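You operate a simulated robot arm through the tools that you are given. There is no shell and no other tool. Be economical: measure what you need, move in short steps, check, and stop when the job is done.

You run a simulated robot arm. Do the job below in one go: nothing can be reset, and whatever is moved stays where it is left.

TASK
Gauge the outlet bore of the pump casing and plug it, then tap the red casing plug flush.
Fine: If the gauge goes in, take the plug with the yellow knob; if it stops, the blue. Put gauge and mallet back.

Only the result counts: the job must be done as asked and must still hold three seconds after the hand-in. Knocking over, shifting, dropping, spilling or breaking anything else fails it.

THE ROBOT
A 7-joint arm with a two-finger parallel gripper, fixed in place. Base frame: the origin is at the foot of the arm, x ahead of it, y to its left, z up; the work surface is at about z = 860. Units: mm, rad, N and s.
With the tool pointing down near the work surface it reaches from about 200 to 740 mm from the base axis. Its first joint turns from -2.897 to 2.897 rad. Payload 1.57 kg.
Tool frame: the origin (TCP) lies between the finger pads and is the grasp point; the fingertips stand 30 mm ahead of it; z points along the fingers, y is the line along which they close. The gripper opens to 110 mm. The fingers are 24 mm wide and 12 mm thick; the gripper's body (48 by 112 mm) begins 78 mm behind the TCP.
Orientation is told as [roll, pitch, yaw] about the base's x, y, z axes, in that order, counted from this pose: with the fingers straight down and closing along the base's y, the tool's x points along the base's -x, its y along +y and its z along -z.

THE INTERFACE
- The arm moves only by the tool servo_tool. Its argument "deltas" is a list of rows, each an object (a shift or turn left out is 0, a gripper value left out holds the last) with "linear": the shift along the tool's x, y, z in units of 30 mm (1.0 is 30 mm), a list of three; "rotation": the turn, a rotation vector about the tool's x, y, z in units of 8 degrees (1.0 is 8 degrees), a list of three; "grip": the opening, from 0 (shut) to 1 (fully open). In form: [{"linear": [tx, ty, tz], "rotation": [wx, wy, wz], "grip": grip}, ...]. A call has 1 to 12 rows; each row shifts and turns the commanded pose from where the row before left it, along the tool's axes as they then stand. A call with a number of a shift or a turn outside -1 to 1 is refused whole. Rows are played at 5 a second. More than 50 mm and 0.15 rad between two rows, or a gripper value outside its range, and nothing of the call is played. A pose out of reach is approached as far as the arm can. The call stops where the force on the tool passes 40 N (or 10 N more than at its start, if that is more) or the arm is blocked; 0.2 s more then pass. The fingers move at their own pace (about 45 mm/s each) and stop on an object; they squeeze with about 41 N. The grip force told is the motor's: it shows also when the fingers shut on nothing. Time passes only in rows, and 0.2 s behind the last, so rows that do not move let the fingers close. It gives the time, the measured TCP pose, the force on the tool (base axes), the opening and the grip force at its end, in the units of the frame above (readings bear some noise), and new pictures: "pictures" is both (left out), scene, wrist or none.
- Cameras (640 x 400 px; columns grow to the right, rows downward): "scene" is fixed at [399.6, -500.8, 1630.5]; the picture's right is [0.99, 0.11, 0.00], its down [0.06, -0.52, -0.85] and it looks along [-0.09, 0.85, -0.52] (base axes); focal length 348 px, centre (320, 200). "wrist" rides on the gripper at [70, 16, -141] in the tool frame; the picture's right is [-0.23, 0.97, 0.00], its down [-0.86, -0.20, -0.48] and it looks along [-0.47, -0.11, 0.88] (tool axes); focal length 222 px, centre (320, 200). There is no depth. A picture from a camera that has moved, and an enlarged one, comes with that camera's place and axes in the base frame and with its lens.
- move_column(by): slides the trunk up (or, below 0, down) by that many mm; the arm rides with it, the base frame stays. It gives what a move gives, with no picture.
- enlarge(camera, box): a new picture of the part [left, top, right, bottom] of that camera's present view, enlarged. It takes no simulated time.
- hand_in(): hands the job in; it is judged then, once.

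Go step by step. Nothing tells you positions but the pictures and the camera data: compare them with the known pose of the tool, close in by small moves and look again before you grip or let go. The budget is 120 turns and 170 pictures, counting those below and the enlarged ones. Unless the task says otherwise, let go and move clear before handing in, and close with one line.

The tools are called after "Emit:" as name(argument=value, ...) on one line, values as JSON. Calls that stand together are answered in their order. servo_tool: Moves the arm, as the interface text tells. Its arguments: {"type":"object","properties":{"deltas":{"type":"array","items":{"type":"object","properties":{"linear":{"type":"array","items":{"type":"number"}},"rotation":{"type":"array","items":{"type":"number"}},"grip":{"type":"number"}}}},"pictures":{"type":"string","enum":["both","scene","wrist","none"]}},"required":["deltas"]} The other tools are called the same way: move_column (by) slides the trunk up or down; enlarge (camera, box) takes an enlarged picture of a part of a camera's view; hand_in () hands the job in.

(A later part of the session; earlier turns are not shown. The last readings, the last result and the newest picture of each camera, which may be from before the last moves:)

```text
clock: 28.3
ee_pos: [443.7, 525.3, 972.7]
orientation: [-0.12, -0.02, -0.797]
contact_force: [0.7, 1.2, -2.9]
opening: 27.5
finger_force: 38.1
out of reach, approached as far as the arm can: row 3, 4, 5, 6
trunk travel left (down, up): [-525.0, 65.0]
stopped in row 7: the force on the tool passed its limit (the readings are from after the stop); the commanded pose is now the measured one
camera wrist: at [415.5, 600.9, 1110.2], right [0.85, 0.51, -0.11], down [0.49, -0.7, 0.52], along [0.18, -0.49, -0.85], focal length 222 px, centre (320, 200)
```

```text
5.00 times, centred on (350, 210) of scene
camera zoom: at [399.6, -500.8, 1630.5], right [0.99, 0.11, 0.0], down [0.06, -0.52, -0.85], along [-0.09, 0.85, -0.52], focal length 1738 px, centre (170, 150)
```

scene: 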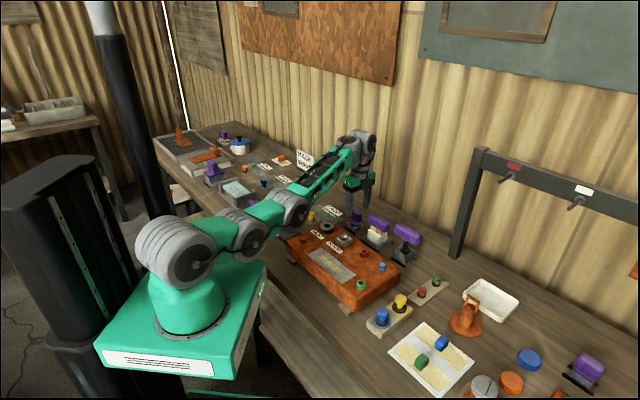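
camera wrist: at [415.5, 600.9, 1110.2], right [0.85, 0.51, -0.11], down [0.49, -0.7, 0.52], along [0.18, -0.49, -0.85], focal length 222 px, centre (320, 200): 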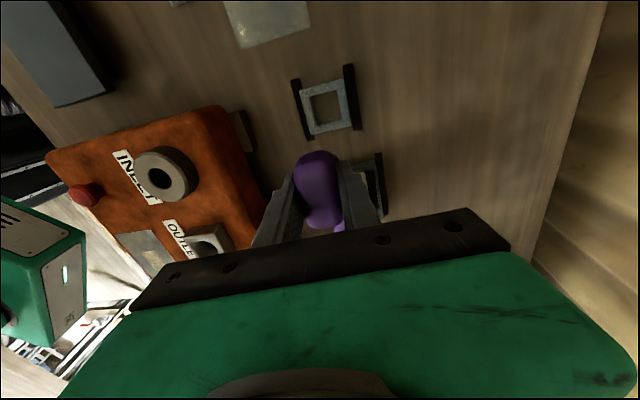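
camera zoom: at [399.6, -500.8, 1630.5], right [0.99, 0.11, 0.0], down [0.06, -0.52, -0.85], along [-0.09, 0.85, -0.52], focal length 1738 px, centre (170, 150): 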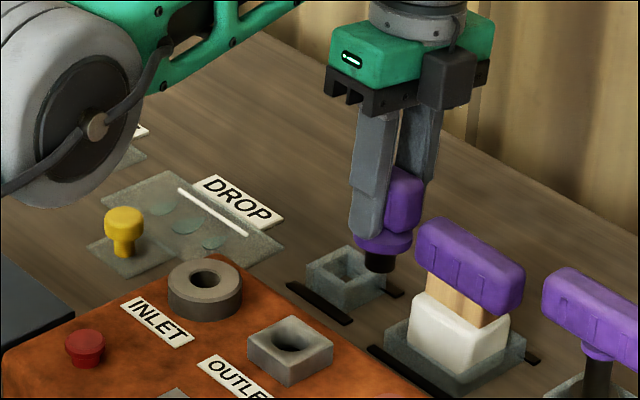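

The move went wrong: the arm sagged, tilted and stopped on a force beside the mallet, though nothing looks displaced. I'll raise straight up with the trunk first and then check.

Emit:
move_column(by=65)

Emit:
enlarge(camera="scene", box=[320, 150, 430, 260])

Emit:
enlarge(camera="scene", box=[60, 80, 460, 400])

```text
clock: 29.4
ee_pos: [440.6, 525.3, 1040.9]
orientation: [-0.117, -0.022, -0.795]
contact_force: [-0.3, 0.2, -2.1]
opening: 27.5
finger_force: 38.1
trunk travel left (down, up): [-590.0, 0.0]
```

```text
3.64 times, centred on (375, 205) of scene
camera zoom: at [399.6, -500.8, 1630.5], right [0.99, 0.11, 0.0], down [0.06, -0.52, -0.85], along [-0.09, 0.85, -0.52], focal length 1264 px, centre (120, 182)
```

zoom: 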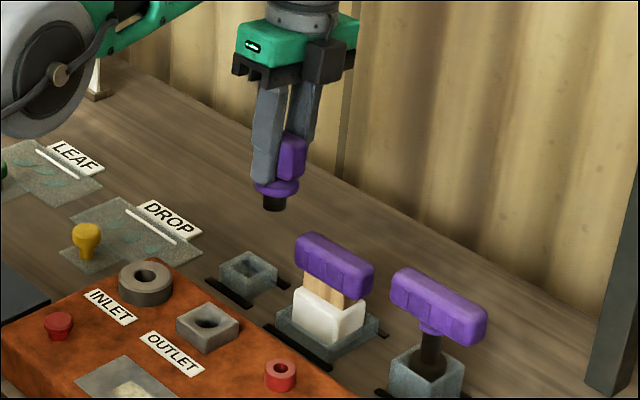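

```text
1.25 times, centred on (260, 240) of scene
camera zoom: at [399.6, -500.8, 1630.5], right [0.99, 0.11, 0.0], down [0.06, -0.52, -0.85], along [-0.09, 0.85, -0.52], focal length 434 px, centre (395, 150)
```

zoom: 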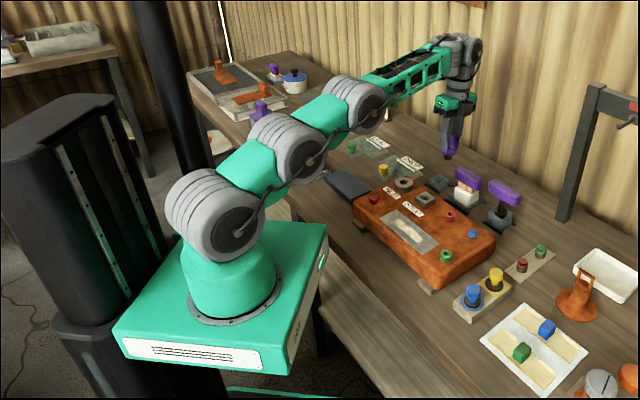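

Nothing was disturbed. I'll level the tool first, moving slowly.

Emit:
servo_tool(deltas=[{"rotation": [-0.28, 0.05, 0]}, {"rotation": [-0.28, 0.05, 0]}, {"rotation": [-0.28, 0.05, 0]}, {"linear": [0, 0, 0]}, {"linear": [0, 0, 0]}], pictures="none")

```text
clock: 30.6
ee_pos: [439.2, 526.2, 1040.7]
orientation: [0.003, -0.001, -0.796]
contact_force: [0.3, 0.2, -1.9]
opening: 27.7
finger_force: 38.3
trunk travel left (down, up): [-590.0, 0.0]
```

It's level again. Now I'll move inward in small steps.

Emit:
servo_tool(deltas=[{"linear": [0, -0.4, 0]}, {"linear": [0, -0.4, 0]}, {"linear": [0, -0.4, 0]}, {"linear": [0, 0, 0]}], pictures="none")

```text
clock: 31.6
ee_pos: [413.7, 499.9, 1041.3]
orientation: [0.001, 0.0, -0.798]
contact_force: [-0.1, 0.3, -1.0]
opening: 27.6
finger_force: 37.5
trunk travel left (down, up): [-590.0, 0.0]
```

Emit:
servo_tool(deltas=[{"linear": [0, -0.5, 0]}, {"linear": [-0.2, -0.5, 0]}, {"linear": [-0.4, -0.5, 0]}, {"linear": [-0.5, -0.5, 0]}, {"linear": [-0.5, -0.5, 0]}, {"linear": [-0.5, -0.5, 0]}, {"linear": [-0.5, -0.5, 0]}, {"linear": [-0.5, 0, 0]}, {"linear": [-0.3, 0, 0]}, {"linear": [0, 0, 0]}], pictures="wrist")

Emit:
enlarge(camera="wrist", box=[200, 40, 420, 220])

Emit:
enlarge(camera="scene", box=[300, 190, 390, 270])

```text
clock: 33.8
ee_pos: [410.2, 354.3, 1040.9]
orientation: [0.002, 0.001, -0.796]
contact_force: [0.0, -0.2, -1.0]
opening: 27.6
finger_force: 37.7
trunk travel left (down, up): [-590.0, 0.0]
camera wrist: at [372.1, 416.6, 1182.2], right [0.85, 0.52, 0.0], down [0.46, -0.75, 0.48], along [0.25, -0.41, -0.88], focal length 222 px, centre (320, 200)
```

wrist: 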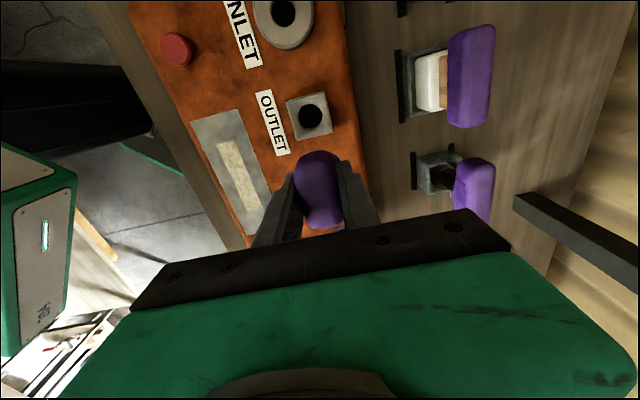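

```text
2.22 times, centred on (310, 130) of wrist
camera zoom: at [372.1, 416.6, 1182.2], right [0.85, 0.52, 0.0], down [0.46, -0.75, 0.48], along [0.25, -0.41, -0.88], focal length 494 px, centre (342, 356)
```

zoom: 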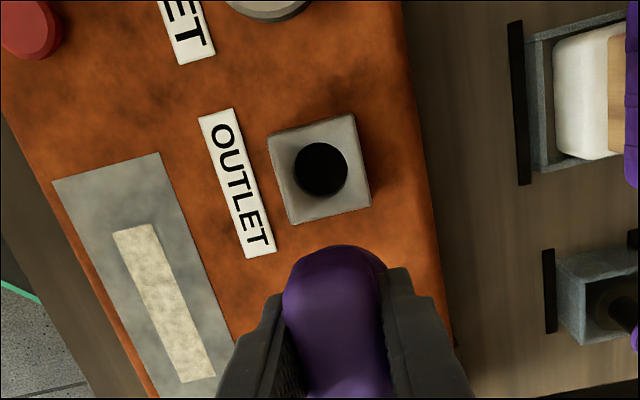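

```text
5.00 times, centred on (345, 230) of scene
camera zoom: at [399.6, -500.8, 1630.5], right [0.99, 0.11, 0.0], down [0.06, -0.52, -0.85], along [-0.09, 0.85, -0.52], focal length 1738 px, centre (195, 50)
```

zoom: 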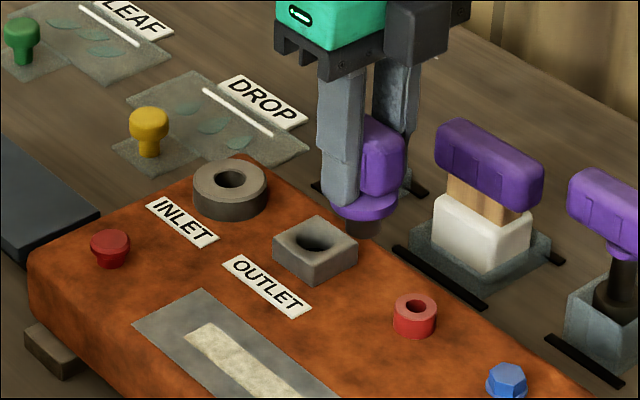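

The outlet bore is at about (380.8, 384), with the collar top near z = 952. I'll move above it with the pin just over the rim and compare.

Emit:
servo_tool(deltas=[{"linear": [0.5, 0, 0]}, {"linear": [0.5, 0, 0]}, {"linear": [0.39, 0, 0.2]}, {"linear": [0, 0, 0.5]}, {"linear": [0, 0, 0]}], pictures="wrist")

Emit:
enlarge(camera="scene", box=[325, 210, 365, 250])

Emit:
enlarge(camera="wrist", box=[250, 90, 390, 230])

```text
clock: 35.0
ee_pos: [379.9, 384.7, 1019.8]
orientation: [0.003, 0.001, -0.797]
contact_force: [-0.2, 0.1, -1.5]
opening: 27.7
finger_force: 37.9
trunk travel left (down, up): [-590.0, 0.0]
camera wrist: at [342.3, 446.0, 1161.2], right [0.86, 0.52, 0.0], down [0.45, -0.75, 0.48], along [0.25, -0.41, -0.88], focal length 222 px, centre (320, 200)
```

wrist: 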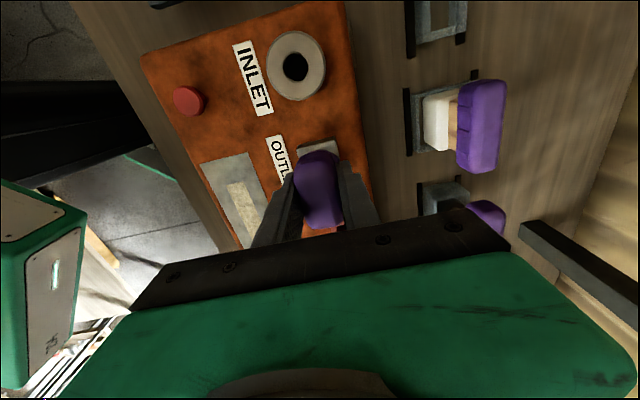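

```text
10.00 times, centred on (345, 230) of scene
camera zoom: at [399.6, -500.8, 1630.5], right [0.99, 0.11, 0.0], down [0.06, -0.52, -0.85], along [-0.09, 0.85, -0.52], focal length 3476 px, centre (70, -100)
```

zoom: 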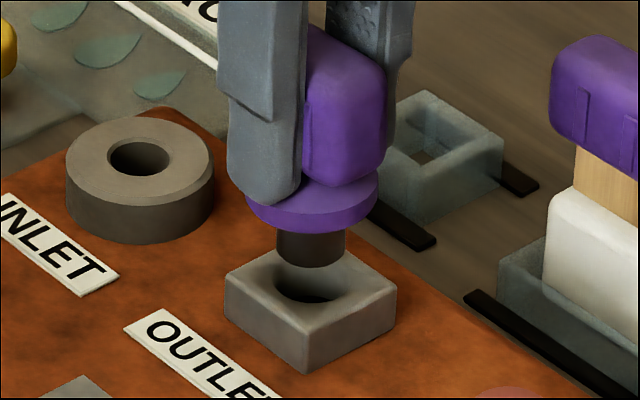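

```text
2.86 times, centred on (320, 160) of wrist
camera zoom: at [342.3, 446.0, 1161.2], right [0.86, 0.52, 0.0], down [0.45, -0.75, 0.48], along [0.25, -0.41, -0.88], focal length 635 px, centre (320, 314)
```

zoom: 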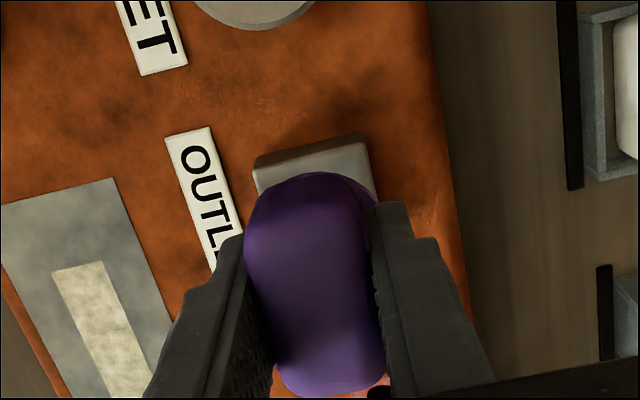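

The pin lines up over the bore in the scene view. I'll lower in guarded small steps: contact at TCP z of about 1005 would mean "stops", and about 990 would mean "goes in".

Emit:
servo_tool(deltas=[{"linear": [0, 0, 0.15]}, {"linear": [0, 0, 0.15]}, {"linear": [0, 0, 0.1]}, {"linear": [0, 0, 0]}], pictures="none")

Emit:
enlarge(camera="scene", box=[325, 210, 365, 250])

```text
clock: 36.0
ee_pos: [381.8, 385.0, 1008.3]
orientation: [0.002, 0.0, -0.794]
contact_force: [-1.3, 0.2, -2.0]
opening: 27.6
finger_force: 38.2
trunk travel left (down, up): [-590.0, 0.0]
```

```text
10.00 times, centred on (345, 230) of scene
camera zoom: at [399.6, -500.8, 1630.5], right [0.99, 0.11, 0.0], down [0.06, -0.52, -0.85], along [-0.09, 0.85, -0.52], focal length 3476 px, centre (70, -100)
```

zoom: 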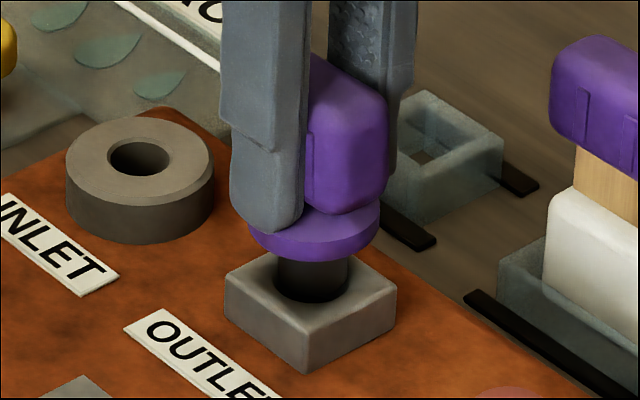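

Emit:
servo_tool(deltas=[{"linear": [0.02, -0.02, 0.06]}, {"linear": [0, 0, 0.07]}, {"linear": [0, 0, 0.07]}, {"linear": [0, 0, 0.07]}, {"linear": [0, 0, 0]}], pictures="none")

Emit:
enlarge(camera="scene", box=[325, 210, 365, 250])

```text
clock: 37.2
ee_pos: [378.4, 383.6, 999.3]
orientation: [0.002, -0.002, -0.797]
contact_force: [0.0, -0.7, -1.4]
opening: 27.8
finger_force: 38.1
trunk travel left (down, up): [-590.0, 0.0]
```

```text
10.00 times, centred on (345, 230) of scene
camera zoom: at [399.6, -500.8, 1630.5], right [0.99, 0.11, 0.0], down [0.06, -0.52, -0.85], along [-0.09, 0.85, -0.52], focal length 3476 px, centre (70, -100)
```

zoom: 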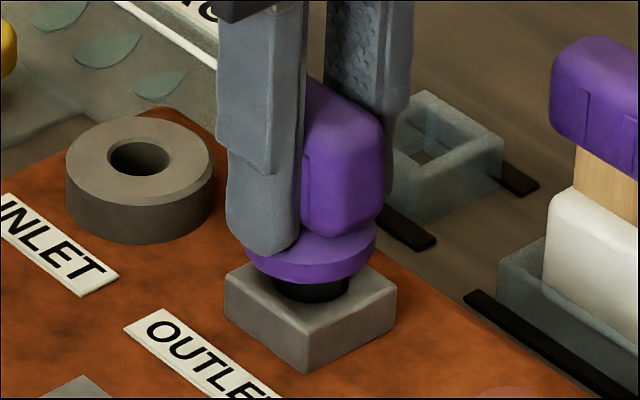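

Emit:
servo_tool(deltas=[{"linear": [0, 0, 0.07]}, {"linear": [0, 0, 0.07]}, {"linear": [0, 0, 0.07]}, {"linear": [0, 0, 0]}], pictures="none")

Emit:
enlarge(camera="scene", box=[325, 210, 365, 250])

```text
clock: 38.2
ee_pos: [381.1, 384.0, 994.8]
orientation: [0.001, -0.001, -0.796]
contact_force: [-0.2, -0.1, -2.6]
opening: 27.5
finger_force: 38.1
trunk travel left (down, up): [-590.0, 0.0]
```

```text
10.00 times, centred on (345, 230) of scene
camera zoom: at [399.6, -500.8, 1630.5], right [0.99, 0.11, 0.0], down [0.06, -0.52, -0.85], along [-0.09, 0.85, -0.52], focal length 3476 px, centre (70, -100)
```

zoom: 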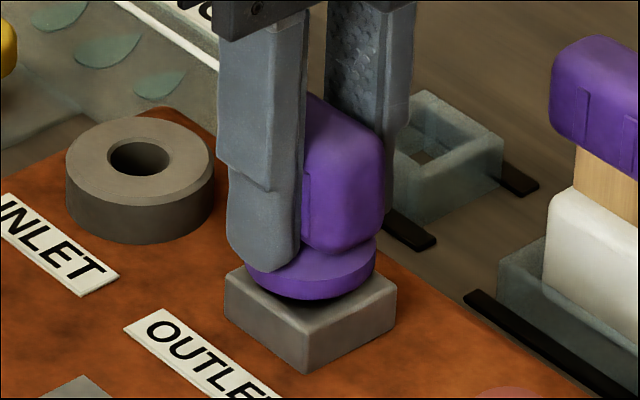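

Emit:
servo_tool(deltas=[{"linear": [0, 0, 0.07]}, {"linear": [0, 0, 0.07]}, {"linear": [0, 0, 0.07]}, {"linear": [0, 0, 0]}], pictures="none")

Emit:
enlarge(camera="scene", box=[325, 210, 365, 250])

```text
clock: 39.2
ee_pos: [380.4, 384.1, 991.0]
orientation: [0.011, 0.002, -0.795]
contact_force: [-3.1, -2.5, 31.5]
opening: 27.3
finger_force: 37.8
trunk travel left (down, up): [-590.0, 0.0]
```

```text
10.00 times, centred on (345, 230) of scene
camera zoom: at [399.6, -500.8, 1630.5], right [0.99, 0.11, 0.0], down [0.06, -0.52, -0.85], along [-0.09, 0.85, -0.52], focal length 3476 px, centre (70, -100)
```

zoom: 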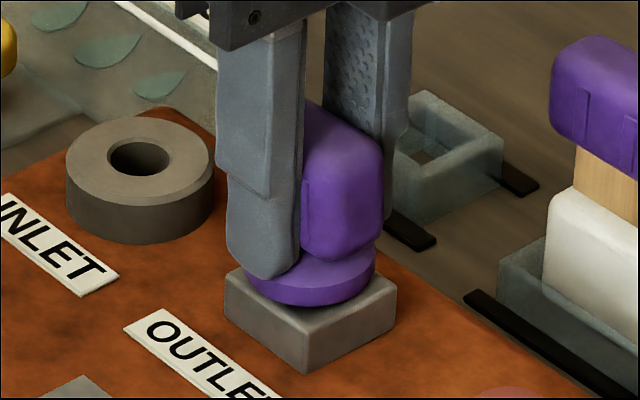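

It stopped at z = 991 with 31 N up and a small sideways push toward (-x, -y), with the flange about 7 mm above the rim. Before calling it a stop, I'll make sure this isn't misalignment by backing off, shifting slightly and pressing again.

Emit:
servo_tool(deltas=[{"linear": [0, 0, -0.15]}, {"linear": [0, -0.04, 0]}, {"linear": [0, 0, 0.05]}, {"linear": [0, 0, 0.05]}, {"linear": [0, 0, 0]}], pictures="none")

Emit:
servo_tool(deltas=[{"linear": [0, 0, 0.04]}, {"linear": [0, 0, 0]}], pictures="none")

Emit:
servo_tool(deltas=[{"linear": [0, -0.03, 0]}, {"linear": [0, 0, 0]}], pictures="none")

```text
clock: 40.4
ee_pos: [380.2, 383.0, 990.9]
orientation: [0.004, 0.001, -0.798]
contact_force: [3.4, 4.3, 26.7]
opening: 27.5
finger_force: 38.1
trunk travel left (down, up): [-590.0, 0.0]
```

```text
clock: 41.0
ee_pos: [379.5, 382.7, 990.2]
orientation: [0.009, 0.003, -0.797]
contact_force: [4.3, 1.2, 39.4]
opening: 27.5
finger_force: 38.3
trunk travel left (down, up): [-590.0, 0.0]
```

```text
clock: 41.6
ee_pos: [379.0, 382.5, 989.4]
orientation: [0.009, 0.002, -0.797]
contact_force: [6.6, -0.4, 40.8]
opening: 27.5
finger_force: 37.9
trunk travel left (down, up): [-590.0, 0.0]
```

The pin slides laterally and sinks a little as it shifts, so this may be funnel contact rather than a true stop. I'll probe at a few offsets and compare contact depth.

Emit:
servo_tool(deltas=[{"linear": [0, 0, -0.25]}, {"linear": [0, -0.04, 0]}, {"linear": [0, 0, 0.1]}, {"linear": [0, 0, 0.05]}, {"linear": [0, 0, 0.05]}, {"linear": [0, 0, 0]}], pictures="none")

Emit:
enlarge(camera="scene", box=[325, 210, 365, 250])

```text
clock: 43.0
ee_pos: [378.6, 382.1, 991.5]
orientation: [0.006, 0.002, -0.798]
contact_force: [10.6, 4.0, 23.0]
opening: 27.8
finger_force: 37.4
trunk travel left (down, up): [-590.0, 0.0]
```

```text
10.00 times, centred on (345, 230) of scene
camera zoom: at [399.6, -500.8, 1630.5], right [0.99, 0.11, 0.0], down [0.06, -0.52, -0.85], along [-0.09, 0.85, -0.52], focal length 3476 px, centre (70, -100)
```

zoom: 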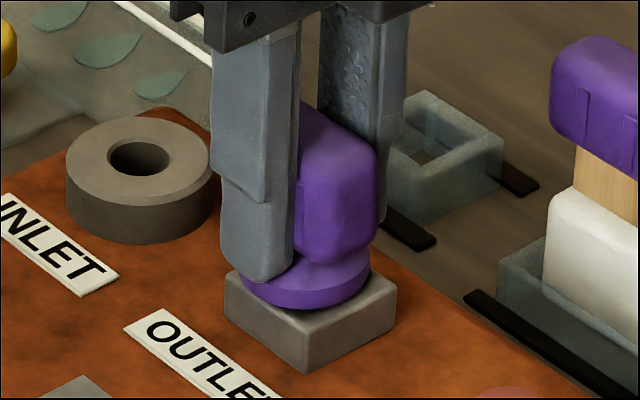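

Here it's pushed back toward +x, so the centre lies between the probes. I'll probe back at the centre, and then across the other axis.

Emit:
servo_tool(deltas=[{"linear": [0, 0, -0.25]}, {"linear": [0.04, 0.06, 0]}, {"linear": [0, 0, 0.1]}, {"linear": [0, 0, 0.05]}, {"linear": [0, 0, 0.05]}, {"linear": [0, 0, 0.05]}, {"linear": [0, 0, 0]}], pictures="none")

Emit:
servo_tool(deltas=[{"linear": [0, 0, -0.25]}, {"linear": [-0.08, 0, 0]}, {"linear": [0, 0, 0.1]}, {"linear": [0, 0, 0.05]}, {"linear": [0, 0, 0.05]}, {"linear": [0, 0, 0.05]}, {"linear": [0, 0, 0]}], pictures="none")

```text
clock: 44.6
ee_pos: [379.5, 381.9, 989.8]
orientation: [0.003, 0.001, -0.798]
contact_force: [5.9, -9.9, 11.1]
opening: 27.8
finger_force: 37.9
trunk travel left (down, up): [-590.0, 0.0]
```

```text
clock: 46.2
ee_pos: [380.4, 382.0, 990.8]
orientation: [0.005, 0.001, -0.797]
contact_force: [-1.7, -2.4, 14.7]
opening: 27.5
finger_force: 38.2
trunk travel left (down, up): [-590.0, 0.0]
```

Emit:
servo_tool(deltas=[{"linear": [0, -0.02, 0.05]}, {"linear": [0, 0, 0.04]}, {"linear": [0, 0, 0]}], pictures="none")

Emit:
enlarge(camera="scene", box=[325, 210, 365, 250])

```text
clock: 47.0
ee_pos: [381.4, 382.4, 992.0]
orientation: [0.011, 0.002, -0.796]
contact_force: [2.2, -2.1, 39.8]
opening: 27.5
finger_force: 37.7
trunk travel left (down, up): [-590.0, 0.0]
```

```text
10.00 times, centred on (345, 230) of scene
camera zoom: at [399.6, -500.8, 1630.5], right [0.99, 0.11, 0.0], down [0.06, -0.52, -0.85], along [-0.09, 0.85, -0.52], focal length 3476 px, centre (70, -100)
```

zoom: 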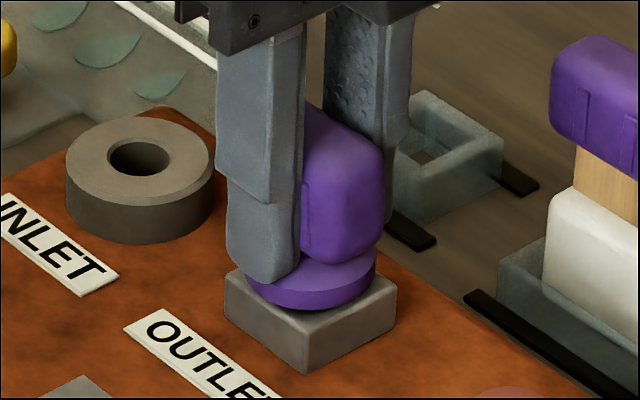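

Emit:
enlarge(camera="scene", box=[334, 228, 354, 250])

Emit:
enlarge(camera="wrist", box=[270, 110, 370, 230])

```text
16.00 times, centred on (344, 239) of scene
camera zoom: at [399.6, -500.8, 1630.5], right [0.99, 0.11, 0.0], down [0.06, -0.52, -0.85], along [-0.09, 0.85, -0.52], focal length 5562 px, centre (-64, -424)
```

zoom: 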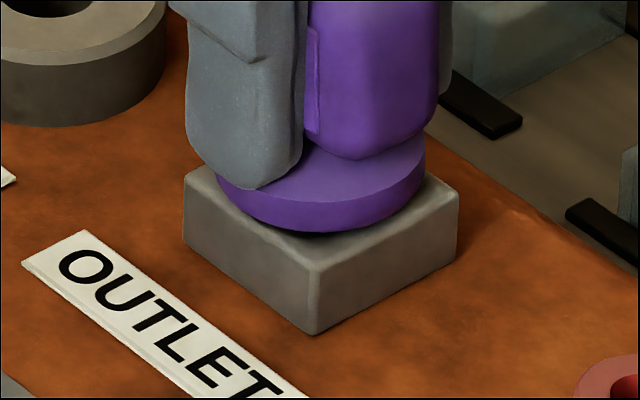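

```text
3.33 times, centred on (320, 170) of wrist
camera zoom: at [341.9, 443.1, 1132.8], right [0.86, 0.52, 0.01], down [0.45, -0.76, 0.47], along [0.25, -0.4, -0.88], focal length 740 px, centre (320, 300)
```

zoom: 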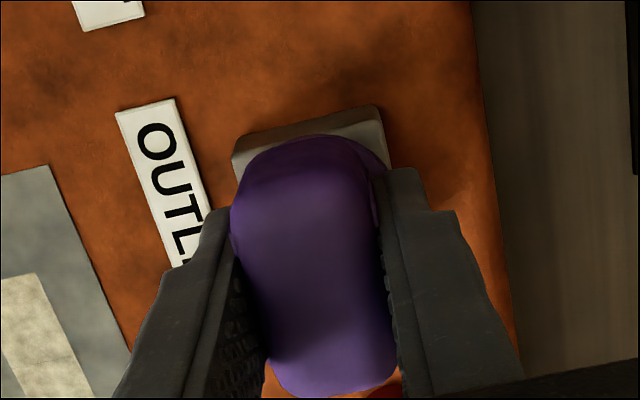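

It enters about 17 mm and then stops flat, so it's either the flange seating or an inner step. I'll lift out, then look at the pin length and into the bore.

Emit:
servo_tool(deltas=[{"linear": [0, 0, -0.4]}, {"linear": [0, 0, -0.4]}, {"linear": [0, 0, -0.5]}, {"linear": [0, 0, -0.5]}, {"linear": [0, 0, 0]}], pictures="none")

Emit:
enlarge(camera="scene", box=[334, 214, 356, 250])

Emit:
servo_tool(deltas=[{"linear": [-0.5, 0, 0]}, {"linear": [-0.5, 0, 0]}, {"linear": [-0.5, 0, 0]}, {"linear": [-0.5, 0, 0]}, {"linear": [0, 0, 0]}], pictures="none")

Emit:
enlarge(camera="wrist", box=[280, 70, 350, 140])

Emit:
enlarge(camera="scene", box=[334, 224, 356, 250])

```text
clock: 48.2
ee_pos: [379.9, 380.8, 1040.0]
orientation: [0.0, -0.001, -0.796]
contact_force: [0.3, -0.3, -2.5]
opening: 27.7
finger_force: 38.1
trunk travel left (down, up): [-590.0, 0.0]
```

```text
11.11 times, centred on (345, 232) of scene
camera zoom: at [399.6, -500.8, 1630.5], right [0.99, 0.11, 0.0], down [0.06, -0.52, -0.85], along [-0.09, 0.85, -0.52], focal length 3862 px, centre (42, -156)
```

zoom: 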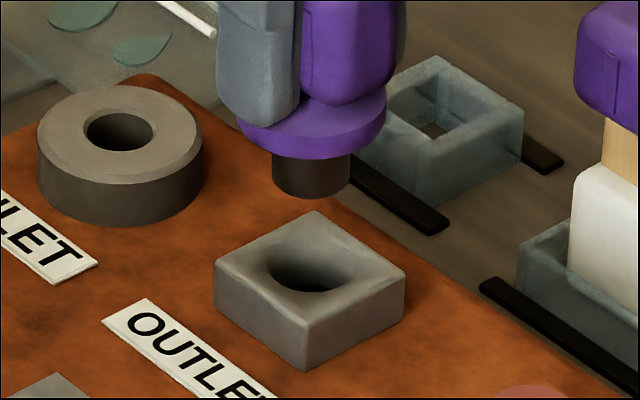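

```text
clock: 49.4
ee_pos: [420.7, 337.7, 1040.1]
orientation: [0.002, 0.001, -0.797]
contact_force: [0.6, -0.2, -1.9]
opening: 27.4
finger_force: 37.2
trunk travel left (down, up): [-590.0, 0.0]
```

```text
5.71 times, centred on (315, 105) of wrist
camera zoom: at [383.5, 400.3, 1182.2], right [0.86, 0.52, 0.0], down [0.45, -0.75, 0.48], along [0.25, -0.41, -0.88], focal length 1269 px, centre (349, 743)
```

zoom: 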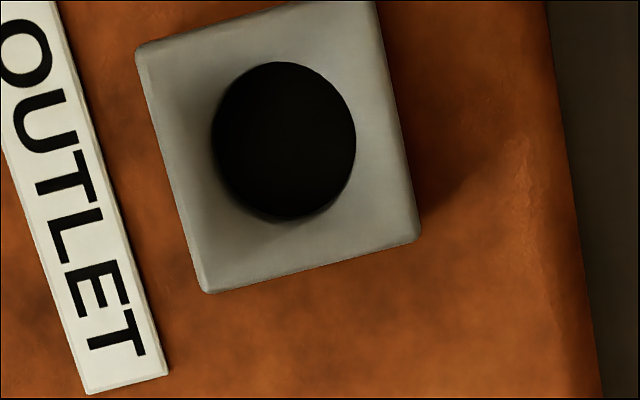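

```text
15.38 times, centred on (345, 237) of scene
camera zoom: at [399.6, -500.8, 1630.5], right [0.99, 0.11, 0.0], down [0.06, -0.52, -0.85], along [-0.09, 0.85, -0.52], focal length 5348 px, centre (-65, -369)
```

zoom: 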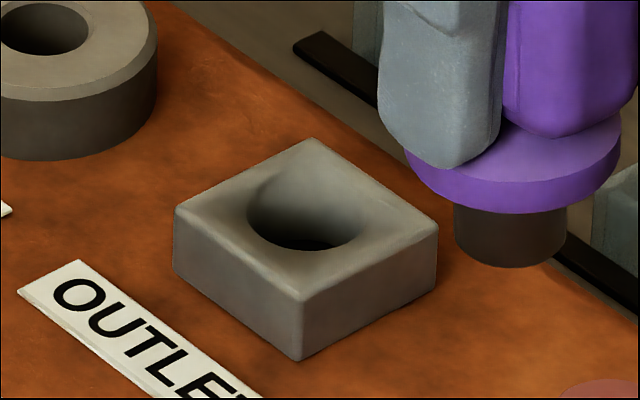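

The bore measures about 24 mm against the 22 mm pin. The pin sank the full 16–17 mm collar depth with side play, so the gauge goes in. I'll put it back along the height band that worked, using the trunk for the vertical part.

Emit:
servo_tool(deltas=[{"linear": [0, 0, -0.6]}, {"linear": [0.45, 0.42, 0], "rotation": [0, 0, 0.06]}, {"linear": [0.45, 0.42, 0]}, {"linear": [0.45, 0.42, 0]}, {"linear": [0.45, 0.42, 0]}, {"linear": [0.45, 0.42, 0]}, {"linear": [0.45, 0.42, 0]}, {"linear": [0.45, 0.42, 0]}, {"linear": [0.45, 0.42, 0]}, {"linear": [0.45, 0.42, 0]}, {"linear": [0.45, 0.42, 0]}], pictures="none")

```text
clock: 51.8
ee_pos: [419.4, 525.4, 1057.5]
orientation: [0.0, 0.0, -0.805]
contact_force: [0.3, -0.7, -0.6]
opening: 27.6
finger_force: 38.2
trunk travel left (down, up): [-590.0, 0.0]
```

Emit:
servo_tool(deltas=[{"linear": [0.3, 0.22, 0]}, {"linear": [0.3, 0.22, 0]}, {"linear": [0.28, 0.22, 0]}, {"linear": [0, 0, 0]}, {"linear": [0, 0, 0]}], pictures="none")

Emit:
move_column(by=-80)

Emit:
enlarge(camera="scene", box=[346, 200, 376, 236])

Emit:
enlarge(camera="wrist", box=[240, 100, 400, 240])

```text
clock: 53.0
ee_pos: [413.5, 557.0, 1057.9]
orientation: [0.002, 0.0, -0.804]
contact_force: [0.2, 0.0, -2.2]
opening: 27.5
finger_force: 37.3
trunk travel left (down, up): [-590.0, 0.0]
```

```text
clock: 54.1
ee_pos: [414.1, 557.0, 978.5]
orientation: [0.002, -0.001, -0.804]
contact_force: [0.2, -0.4, -2.7]
opening: 27.8
finger_force: 38.2
trunk travel left (down, up): [-510.0, 80.0]
```

```text
11.11 times, centred on (361, 218) of scene
camera zoom: at [399.6, -500.8, 1630.5], right [0.99, 0.11, 0.0], down [0.06, -0.52, -0.85], along [-0.09, 0.85, -0.52], focal length 3862 px, centre (-136, 0)
```

zoom: 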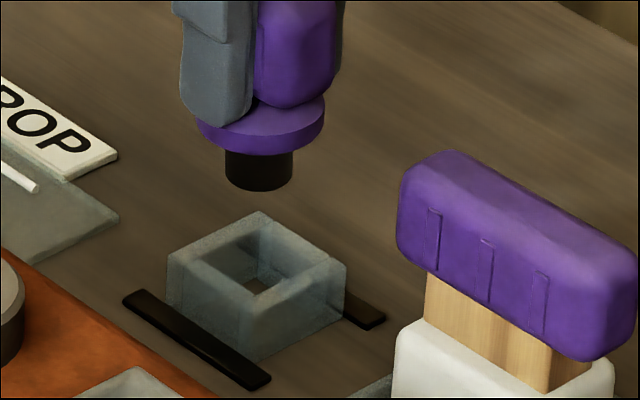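

```text
2.86 times, centred on (320, 170) of wrist
camera zoom: at [377.2, 619.0, 1120.2], right [0.86, 0.51, 0.0], down [0.45, -0.76, 0.48], along [0.25, -0.41, -0.88], focal length 635 px, centre (320, 286)
```

zoom: 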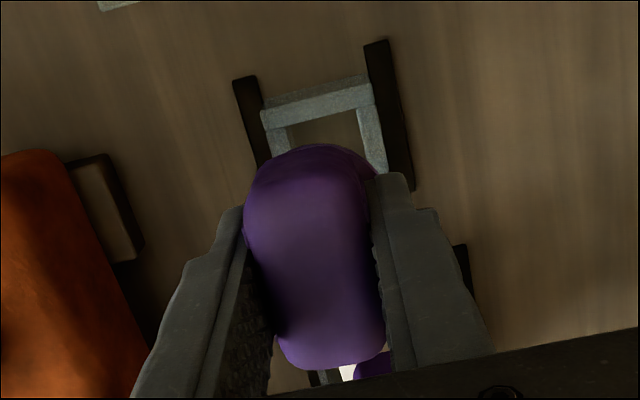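

The pin is centred over the holder. I'll lower it with the trunk and finish with small steps.

Emit:
servo_tool(deltas=[{"linear": [0, 0.03, 0]}, {"linear": [0, 0, 0]}], pictures="none")

Emit:
move_column(by=-46)

Emit:
servo_tool(deltas=[{"linear": [0, 0, 0.05]}, {"linear": [0, 0, 0.05]}, {"linear": [0, 0, 0]}], pictures="none")

Emit:
enlarge(camera="scene", box=[346, 200, 376, 236])

```text
clock: 54.7
ee_pos: [415.3, 557.1, 977.7]
orientation: [0.001, 0.0, -0.804]
contact_force: [-0.5, 0.7, -1.0]
opening: 27.5
finger_force: 37.8
trunk travel left (down, up): [-510.0, 80.0]
```

```text
clock: 55.6
ee_pos: [414.8, 557.8, 926.5]
orientation: [-0.004, -0.001, -0.808]
contact_force: [3.2, 3.7, 0.9]
opening: 27.5
finger_force: 38.1
trunk travel left (down, up): [-464.0, 126.0]
```

```text
clock: 56.4
ee_pos: [415.5, 558.2, 926.5]
orientation: [-0.001, -0.002, -0.804]
contact_force: [4.1, 2.9, -4.8]
opening: 27.6
finger_force: 37.7
trunk travel left (down, up): [-464.0, 126.0]
```

```text
11.11 times, centred on (361, 218) of scene
camera zoom: at [399.6, -500.8, 1630.5], right [0.99, 0.11, 0.0], down [0.06, -0.52, -0.85], along [-0.09, 0.85, -0.52], focal length 3862 px, centre (-136, 0)
```

zoom: 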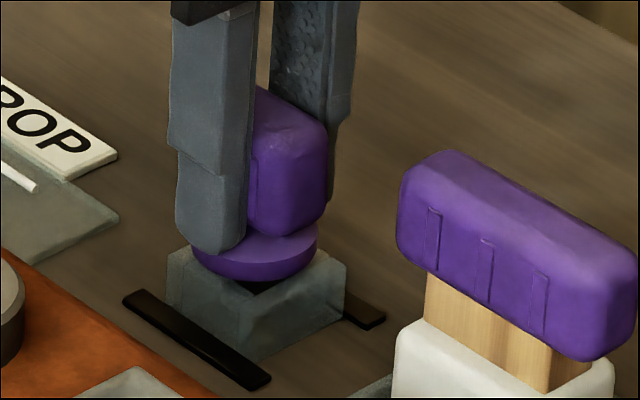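

Still 4 mm high and about 1.5 mm to the left of the original, touching a wall. I'll shift it and lower.

Emit:
servo_tool(deltas=[{"linear": [0, 0.06, 0]}, {"linear": [0, 0, 0]}, {"linear": [0, 0, 0.05]}, {"linear": [0, 0, 0.04]}, {"linear": [0, 0, 0]}], pictures="none")

Emit:
enlarge(camera="scene", box=[346, 200, 376, 236])

```text
clock: 57.6
ee_pos: [416.4, 559.2, 927.6]
orientation: [0.002, 0.001, -0.805]
contact_force: [-0.7, 0.7, -1.9]
opening: 27.7
finger_force: 38.0
trunk travel left (down, up): [-464.0, 126.0]
```

```text
11.11 times, centred on (361, 218) of scene
camera zoom: at [399.6, -500.8, 1630.5], right [0.99, 0.11, 0.0], down [0.06, -0.52, -0.85], along [-0.09, 0.85, -0.52], focal length 3862 px, centre (-136, 0)
```

zoom: 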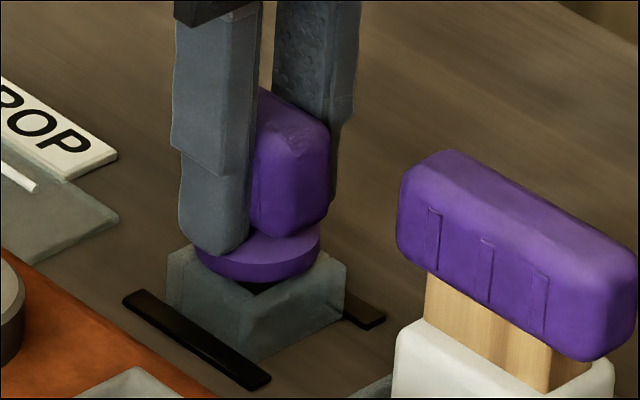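

Emit:
servo_tool(deltas=[{"linear": [0, 0, 0.05]}, {"linear": [0, 0, 0.05]}, {"linear": [0, 0, 0.04]}, {"linear": [0, 0, 0]}], pictures="none")

Emit:
enlarge(camera="scene", box=[346, 200, 376, 236])

```text
clock: 58.6
ee_pos: [415.8, 558.8, 922.7]
orientation: [0.004, 0.001, -0.803]
contact_force: [-1.0, 0.4, 2.5]
opening: 27.6
finger_force: 38.3
trunk travel left (down, up): [-464.0, 126.0]
```

```text
11.11 times, centred on (361, 218) of scene
camera zoom: at [399.6, -500.8, 1630.5], right [0.99, 0.11, 0.0], down [0.06, -0.52, -0.85], along [-0.09, 0.85, -0.52], focal length 3862 px, centre (-136, 0)
```

zoom: 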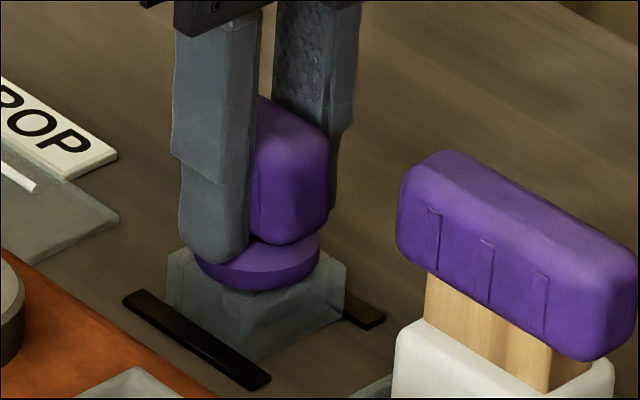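

It's seated to within about a millimetre. I'll release, rise and verify.

Emit:
servo_tool(deltas=[{"linear": [0, 0, 0.03]}, {"grip": 0.5}, {"grip": 0.6}, {"grip": 0.6}, {"linear": [0, 0, -0.4]}, {"linear": [0, 0, -0.5]}, {"linear": [0, 0, 0]}], pictures="none")

Emit:
move_column(by=100)

Emit:
enlarge(camera="scene", box=[336, 190, 396, 240])

```text
clock: 60.2
ee_pos: [416.6, 559.2, 948.0]
orientation: [0.003, 0.0, -0.804]
contact_force: [0.8, -0.3, -0.9]
opening: 66.0
finger_force: 0.0
trunk travel left (down, up): [-464.0, 126.0]
```

```text
clock: 61.5
ee_pos: [415.0, 558.7, 1048.8]
orientation: [0.002, -0.001, -0.804]
contact_force: [0.3, 0.8, -0.5]
opening: 65.8
finger_force: 0.0
trunk travel left (down, up): [-564.0, 26.0]
```

```text
8.00 times, centred on (366, 215) of scene
camera zoom: at [399.6, -500.8, 1630.5], right [0.99, 0.11, 0.0], down [0.06, -0.52, -0.85], along [-0.09, 0.85, -0.52], focal length 2781 px, centre (-48, 80)
```

zoom: 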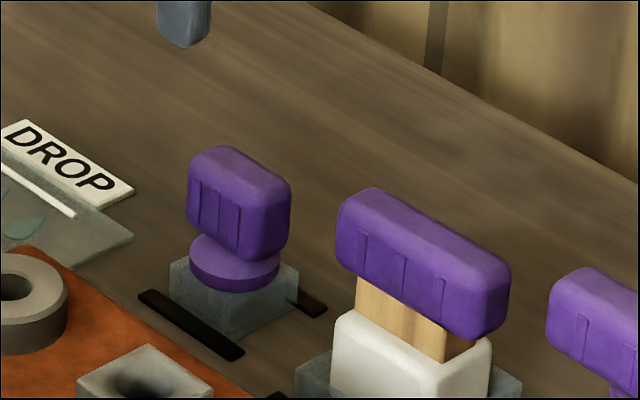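

The gauge is back exactly as it was. Next I'll go to the yellow plug, at about (544, 183), and check its stem when I lift it.

Emit:
servo_tool(deltas=[{"linear": [0, -0.5, 0]}, {"linear": [0, -0.7, 0]}, {"linear": [-0.2, -0.8, 0]}, {"linear": [-0.5, -0.8, 0]}, {"linear": [-0.7, -0.8, 0]}, {"linear": [-0.8, -0.8, 0]}, {"linear": [-0.9, -0.6, 0]}, {"linear": [-0.9, -0.57, 0]}, {"linear": [-0.9, 0, 0]}, {"linear": [-0.9, 0, 0]}, {"linear": [-0.9, 0, 0]}, {"linear": [0, 0, 0]}], pictures="none")

Emit:
servo_tool(deltas=[{"linear": [-0.9, 0, 0]}, {"linear": [-0.9, 0, 0]}, {"linear": [-0.9, 0, 0]}, {"linear": [-0.9, 0, 0]}, {"linear": [-0.9, 0, 0]}, {"linear": [-0.9, 0, 0]}, {"linear": [-0.9, 0, 0]}, {"linear": [0, 0, 0]}], pictures="both")

```text
clock: 64.2
ee_pos: [436.3, 300.1, 1047.5]
orientation: [0.001, 0.0, -0.806]
contact_force: [0.1, 0.1, -0.6]
opening: 66.2
finger_force: 0.0
trunk travel left (down, up): [-564.0, 26.0]
```

```text
clock: 66.0
ee_pos: [566.9, 161.8, 1046.0]
orientation: [0.002, -0.001, -0.805]
contact_force: [-0.2, -0.8, -1.4]
opening: 66.1
finger_force: 0.1
trunk travel left (down, up): [-564.0, 26.0]
camera wrist: at [529.9, 224.0, 1188.4], right [0.86, 0.51, 0.0], down [0.45, -0.76, 0.48], along [0.25, -0.41, -0.88], focal length 222 px, centre (320, 200)
```

scene: 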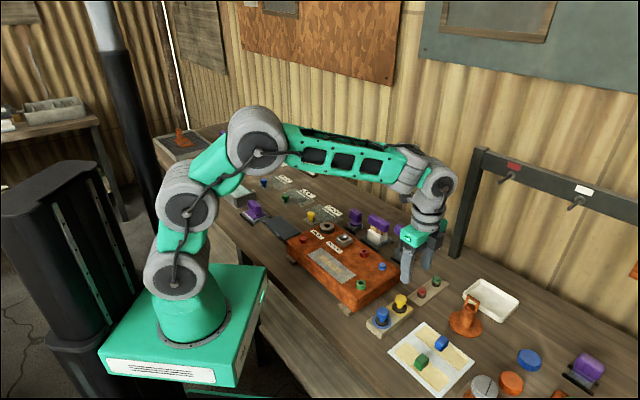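
wrist: 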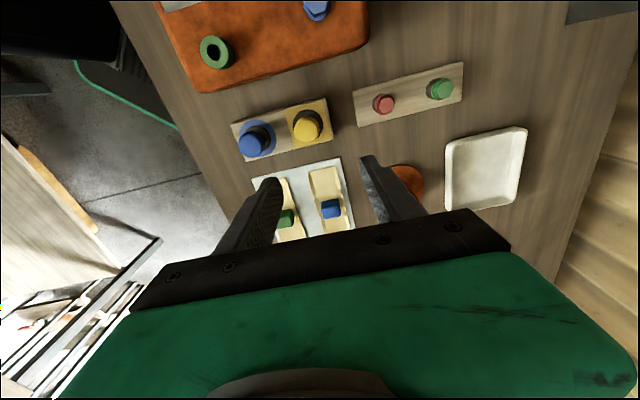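

Emit:
enlarge(camera="wrist", box=[220, 80, 350, 180])

Emit:
enlarge(camera="scene", box=[365, 285, 425, 345])

```text
4.00 times, centred on (285, 130) of wrist
camera zoom: at [529.9, 224.0, 1188.4], right [0.86, 0.51, 0.0], down [0.45, -0.76, 0.48], along [0.25, -0.41, -0.88], focal length 888 px, centre (460, 480)
```

zoom: 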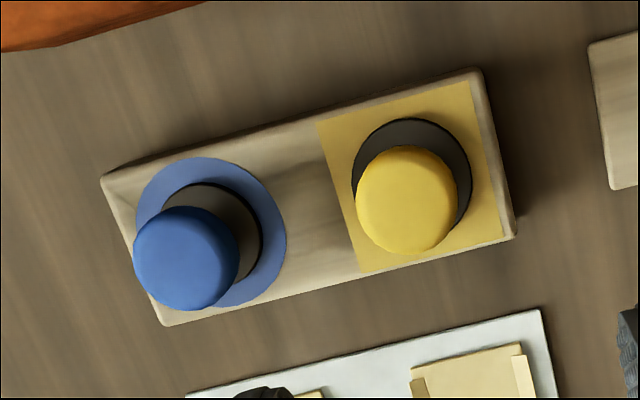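

```text
6.67 times, centred on (395, 315) of scene
camera zoom: at [399.6, -500.8, 1630.5], right [0.99, 0.11, 0.0], down [0.06, -0.52, -0.85], along [-0.09, 0.85, -0.52], focal length 2317 px, centre (-180, -567)
```

zoom: 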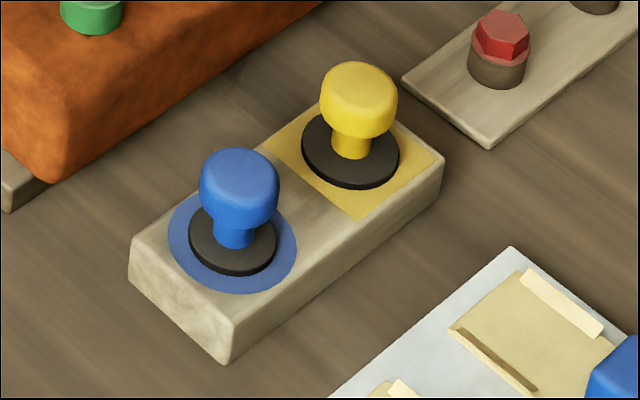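

The yellow plug's disc is larger than the blue's, which fits a wider bore. The yellow axis is at about (543.3, 170.3), with the knob spanning z of about 910–928. I'll descend over it in stages.

Emit:
servo_tool(deltas=[{"linear": [0.4, -0.2, 0]}, {"linear": [0.35, -0.17, 0.6]}, {"linear": [0, 0, 0.8]}, {"linear": [0, 0, 0.8]}, {"linear": [0, 0, 0.8]}, {"linear": [0, 0, 0]}], pictures="none")

Emit:
enlarge(camera="wrist", box=[240, 100, 400, 240])

Emit:
enlarge(camera="scene", box=[365, 270, 435, 340])

```text
clock: 67.3
ee_pos: [541.9, 172.6, 956.1]
orientation: [0.001, 0.002, -0.806]
contact_force: [-0.2, -0.6, 0.2]
opening: 66.1
finger_force: 0.1
trunk travel left (down, up): [-564.0, 26.0]
```

```text
2.86 times, centred on (320, 170) of wrist
camera zoom: at [505.4, 234.4, 1099.0], right [0.86, 0.51, 0.0], down [0.45, -0.76, 0.48], along [0.25, -0.41, -0.88], focal length 635 px, centre (320, 286)
```

zoom: 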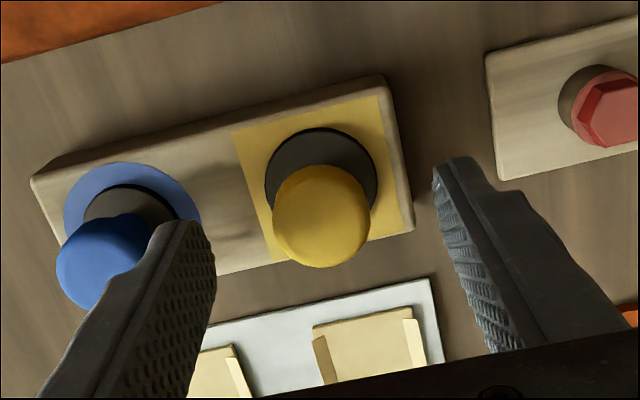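

```text
5.71 times, centred on (400, 305) of scene
camera zoom: at [399.6, -500.8, 1630.5], right [0.99, 0.11, 0.0], down [0.06, -0.52, -0.85], along [-0.09, 0.85, -0.52], focal length 1986 px, centre (-137, -400)
```

zoom: 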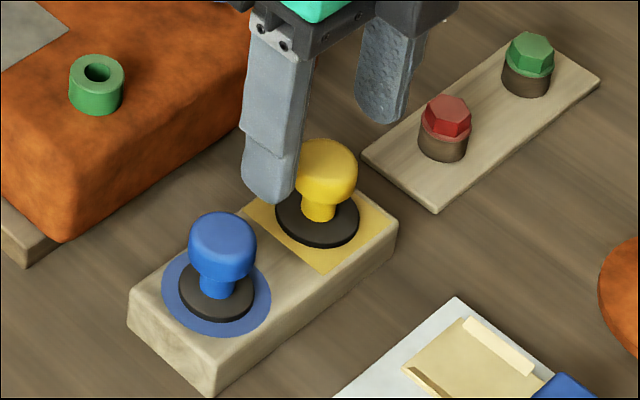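

It's centred on the knob. I'll narrow the opening for clearance from the blue knob, then descend and grip.

Emit:
servo_tool(deltas=[{"grip": 0.47}, {"linear": [0, 0, 0.3]}, {"linear": [0, 0, 0.4]}, {"linear": [0, 0, 0.4]}, {"linear": [0, 0, 0]}], pictures="none")

Emit:
enlarge(camera="scene", box=[375, 275, 425, 325])

Emit:
enlarge(camera="wrist", box=[240, 120, 400, 260])

```text
clock: 68.5
ee_pos: [543.9, 171.9, 923.1]
orientation: [0.002, -0.001, -0.805]
contact_force: [0.0, 0.2, 0.6]
opening: 51.7
finger_force: 0.1
trunk travel left (down, up): [-564.0, 26.0]
```

```text
8.00 times, centred on (400, 300) of scene
camera zoom: at [399.6, -500.8, 1630.5], right [0.99, 0.11, 0.0], down [0.06, -0.52, -0.85], along [-0.09, 0.85, -0.52], focal length 2781 px, centre (-320, -600)
```

zoom: 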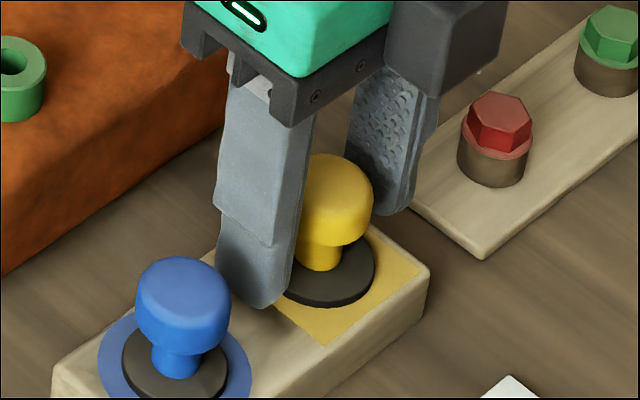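

```text
2.86 times, centred on (320, 190) of wrist
camera zoom: at [505.7, 233.7, 1065.2], right [0.86, 0.51, 0.0], down [0.45, -0.76, 0.48], along [0.25, -0.41, -0.88], focal length 635 px, centre (320, 229)
```

zoom: 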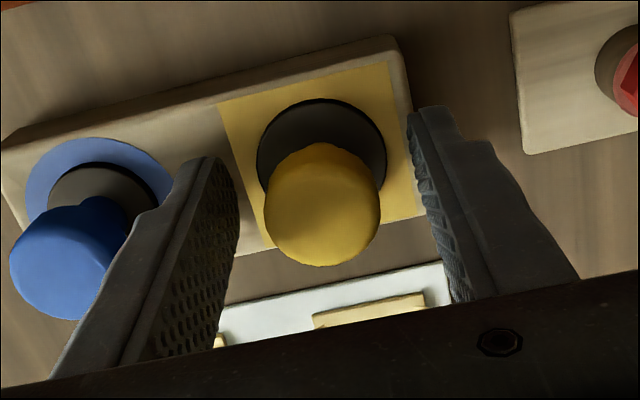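

Emit:
servo_tool(deltas=[{"grip": 0.0}, {"grip": 0.0}, {"grip": 0.0}, {"grip": 0.0}, {"grip": 0.0}, {"grip": 0.0}, {"linear": [0, 0, -0.2]}, {"linear": [0, 0, -0.4]}, {"linear": [0, 0, -0.6]}, {"linear": [0, 0, -0.8]}, {"linear": [0, 0, 0]}], pictures="none")

Emit:
enlarge(camera="scene", box=[375, 255, 425, 325])

```text
clock: 71.0
ee_pos: [543.2, 172.0, 985.4]
orientation: [0.0, 0.0, -0.806]
contact_force: [-0.2, 0.6, 0.2]
opening: 28.4
finger_force: 38.0
trunk travel left (down, up): [-564.0, 26.0]
```

```text
5.71 times, centred on (400, 290) of scene
camera zoom: at [399.6, -500.8, 1630.5], right [0.99, 0.11, 0.0], down [0.06, -0.52, -0.85], along [-0.09, 0.85, -0.52], focal length 1986 px, centre (-137, -314)
```

zoom: 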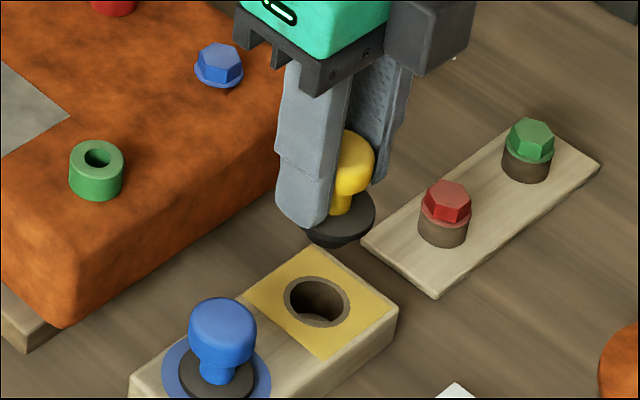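

Emit:
enlarge(camera="scene", box=[390, 270, 412, 314])

```text
9.09 times, centred on (401, 292) of scene
camera zoom: at [399.6, -500.8, 1630.5], right [0.99, 0.11, 0.0], down [0.06, -0.52, -0.85], along [-0.09, 0.85, -0.52], focal length 3160 px, centre (-416, -636)
```

zoom: 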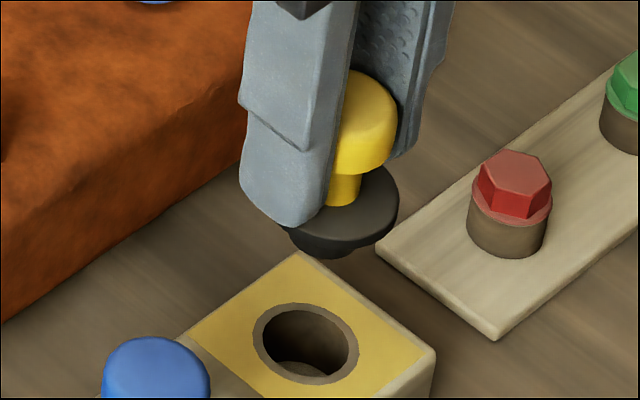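

The plug is lifted. I'll raise it and carry it toward the outlet, then inspect the stem from the lower viewing angle there.

Emit:
servo_tool(deltas=[{"linear": [0, 0, -0.8]}, {"linear": [0, 0, -0.8]}, {"linear": [0, 0, -0.8]}, {"linear": [0.8, 0.11, 0]}, {"linear": [0.9, 0.11, 0]}, {"linear": [0.9, 0.11, 0]}, {"linear": [0.9, 0.11, 0]}, {"linear": [0.9, 0.11, 0]}, {"linear": [0.9, 0.11, 0]}, {"linear": [0.9, 0.11, 0]}, {"linear": [0.63, 0.11, 0]}, {"linear": [0, 0, 0]}], pictures="none")

Emit:
enlarge(camera="scene", box=[334, 210, 368, 250])

```text
clock: 73.5
ee_pos: [420.8, 336.6, 1056.2]
orientation: [0.002, 0.0, -0.805]
contact_force: [0.2, -0.3, -0.7]
opening: 28.0
finger_force: 38.3
trunk travel left (down, up): [-564.0, 26.0]
```

```text
10.00 times, centred on (351, 230) of scene
camera zoom: at [399.6, -500.8, 1630.5], right [0.99, 0.11, 0.0], down [0.06, -0.52, -0.85], along [-0.09, 0.85, -0.52], focal length 3476 px, centre (10, -100)
```

zoom: 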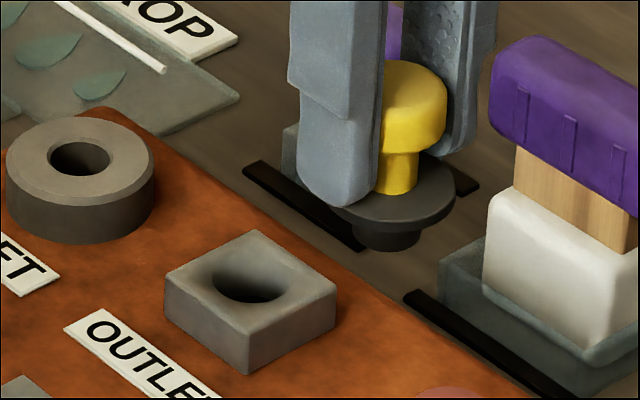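

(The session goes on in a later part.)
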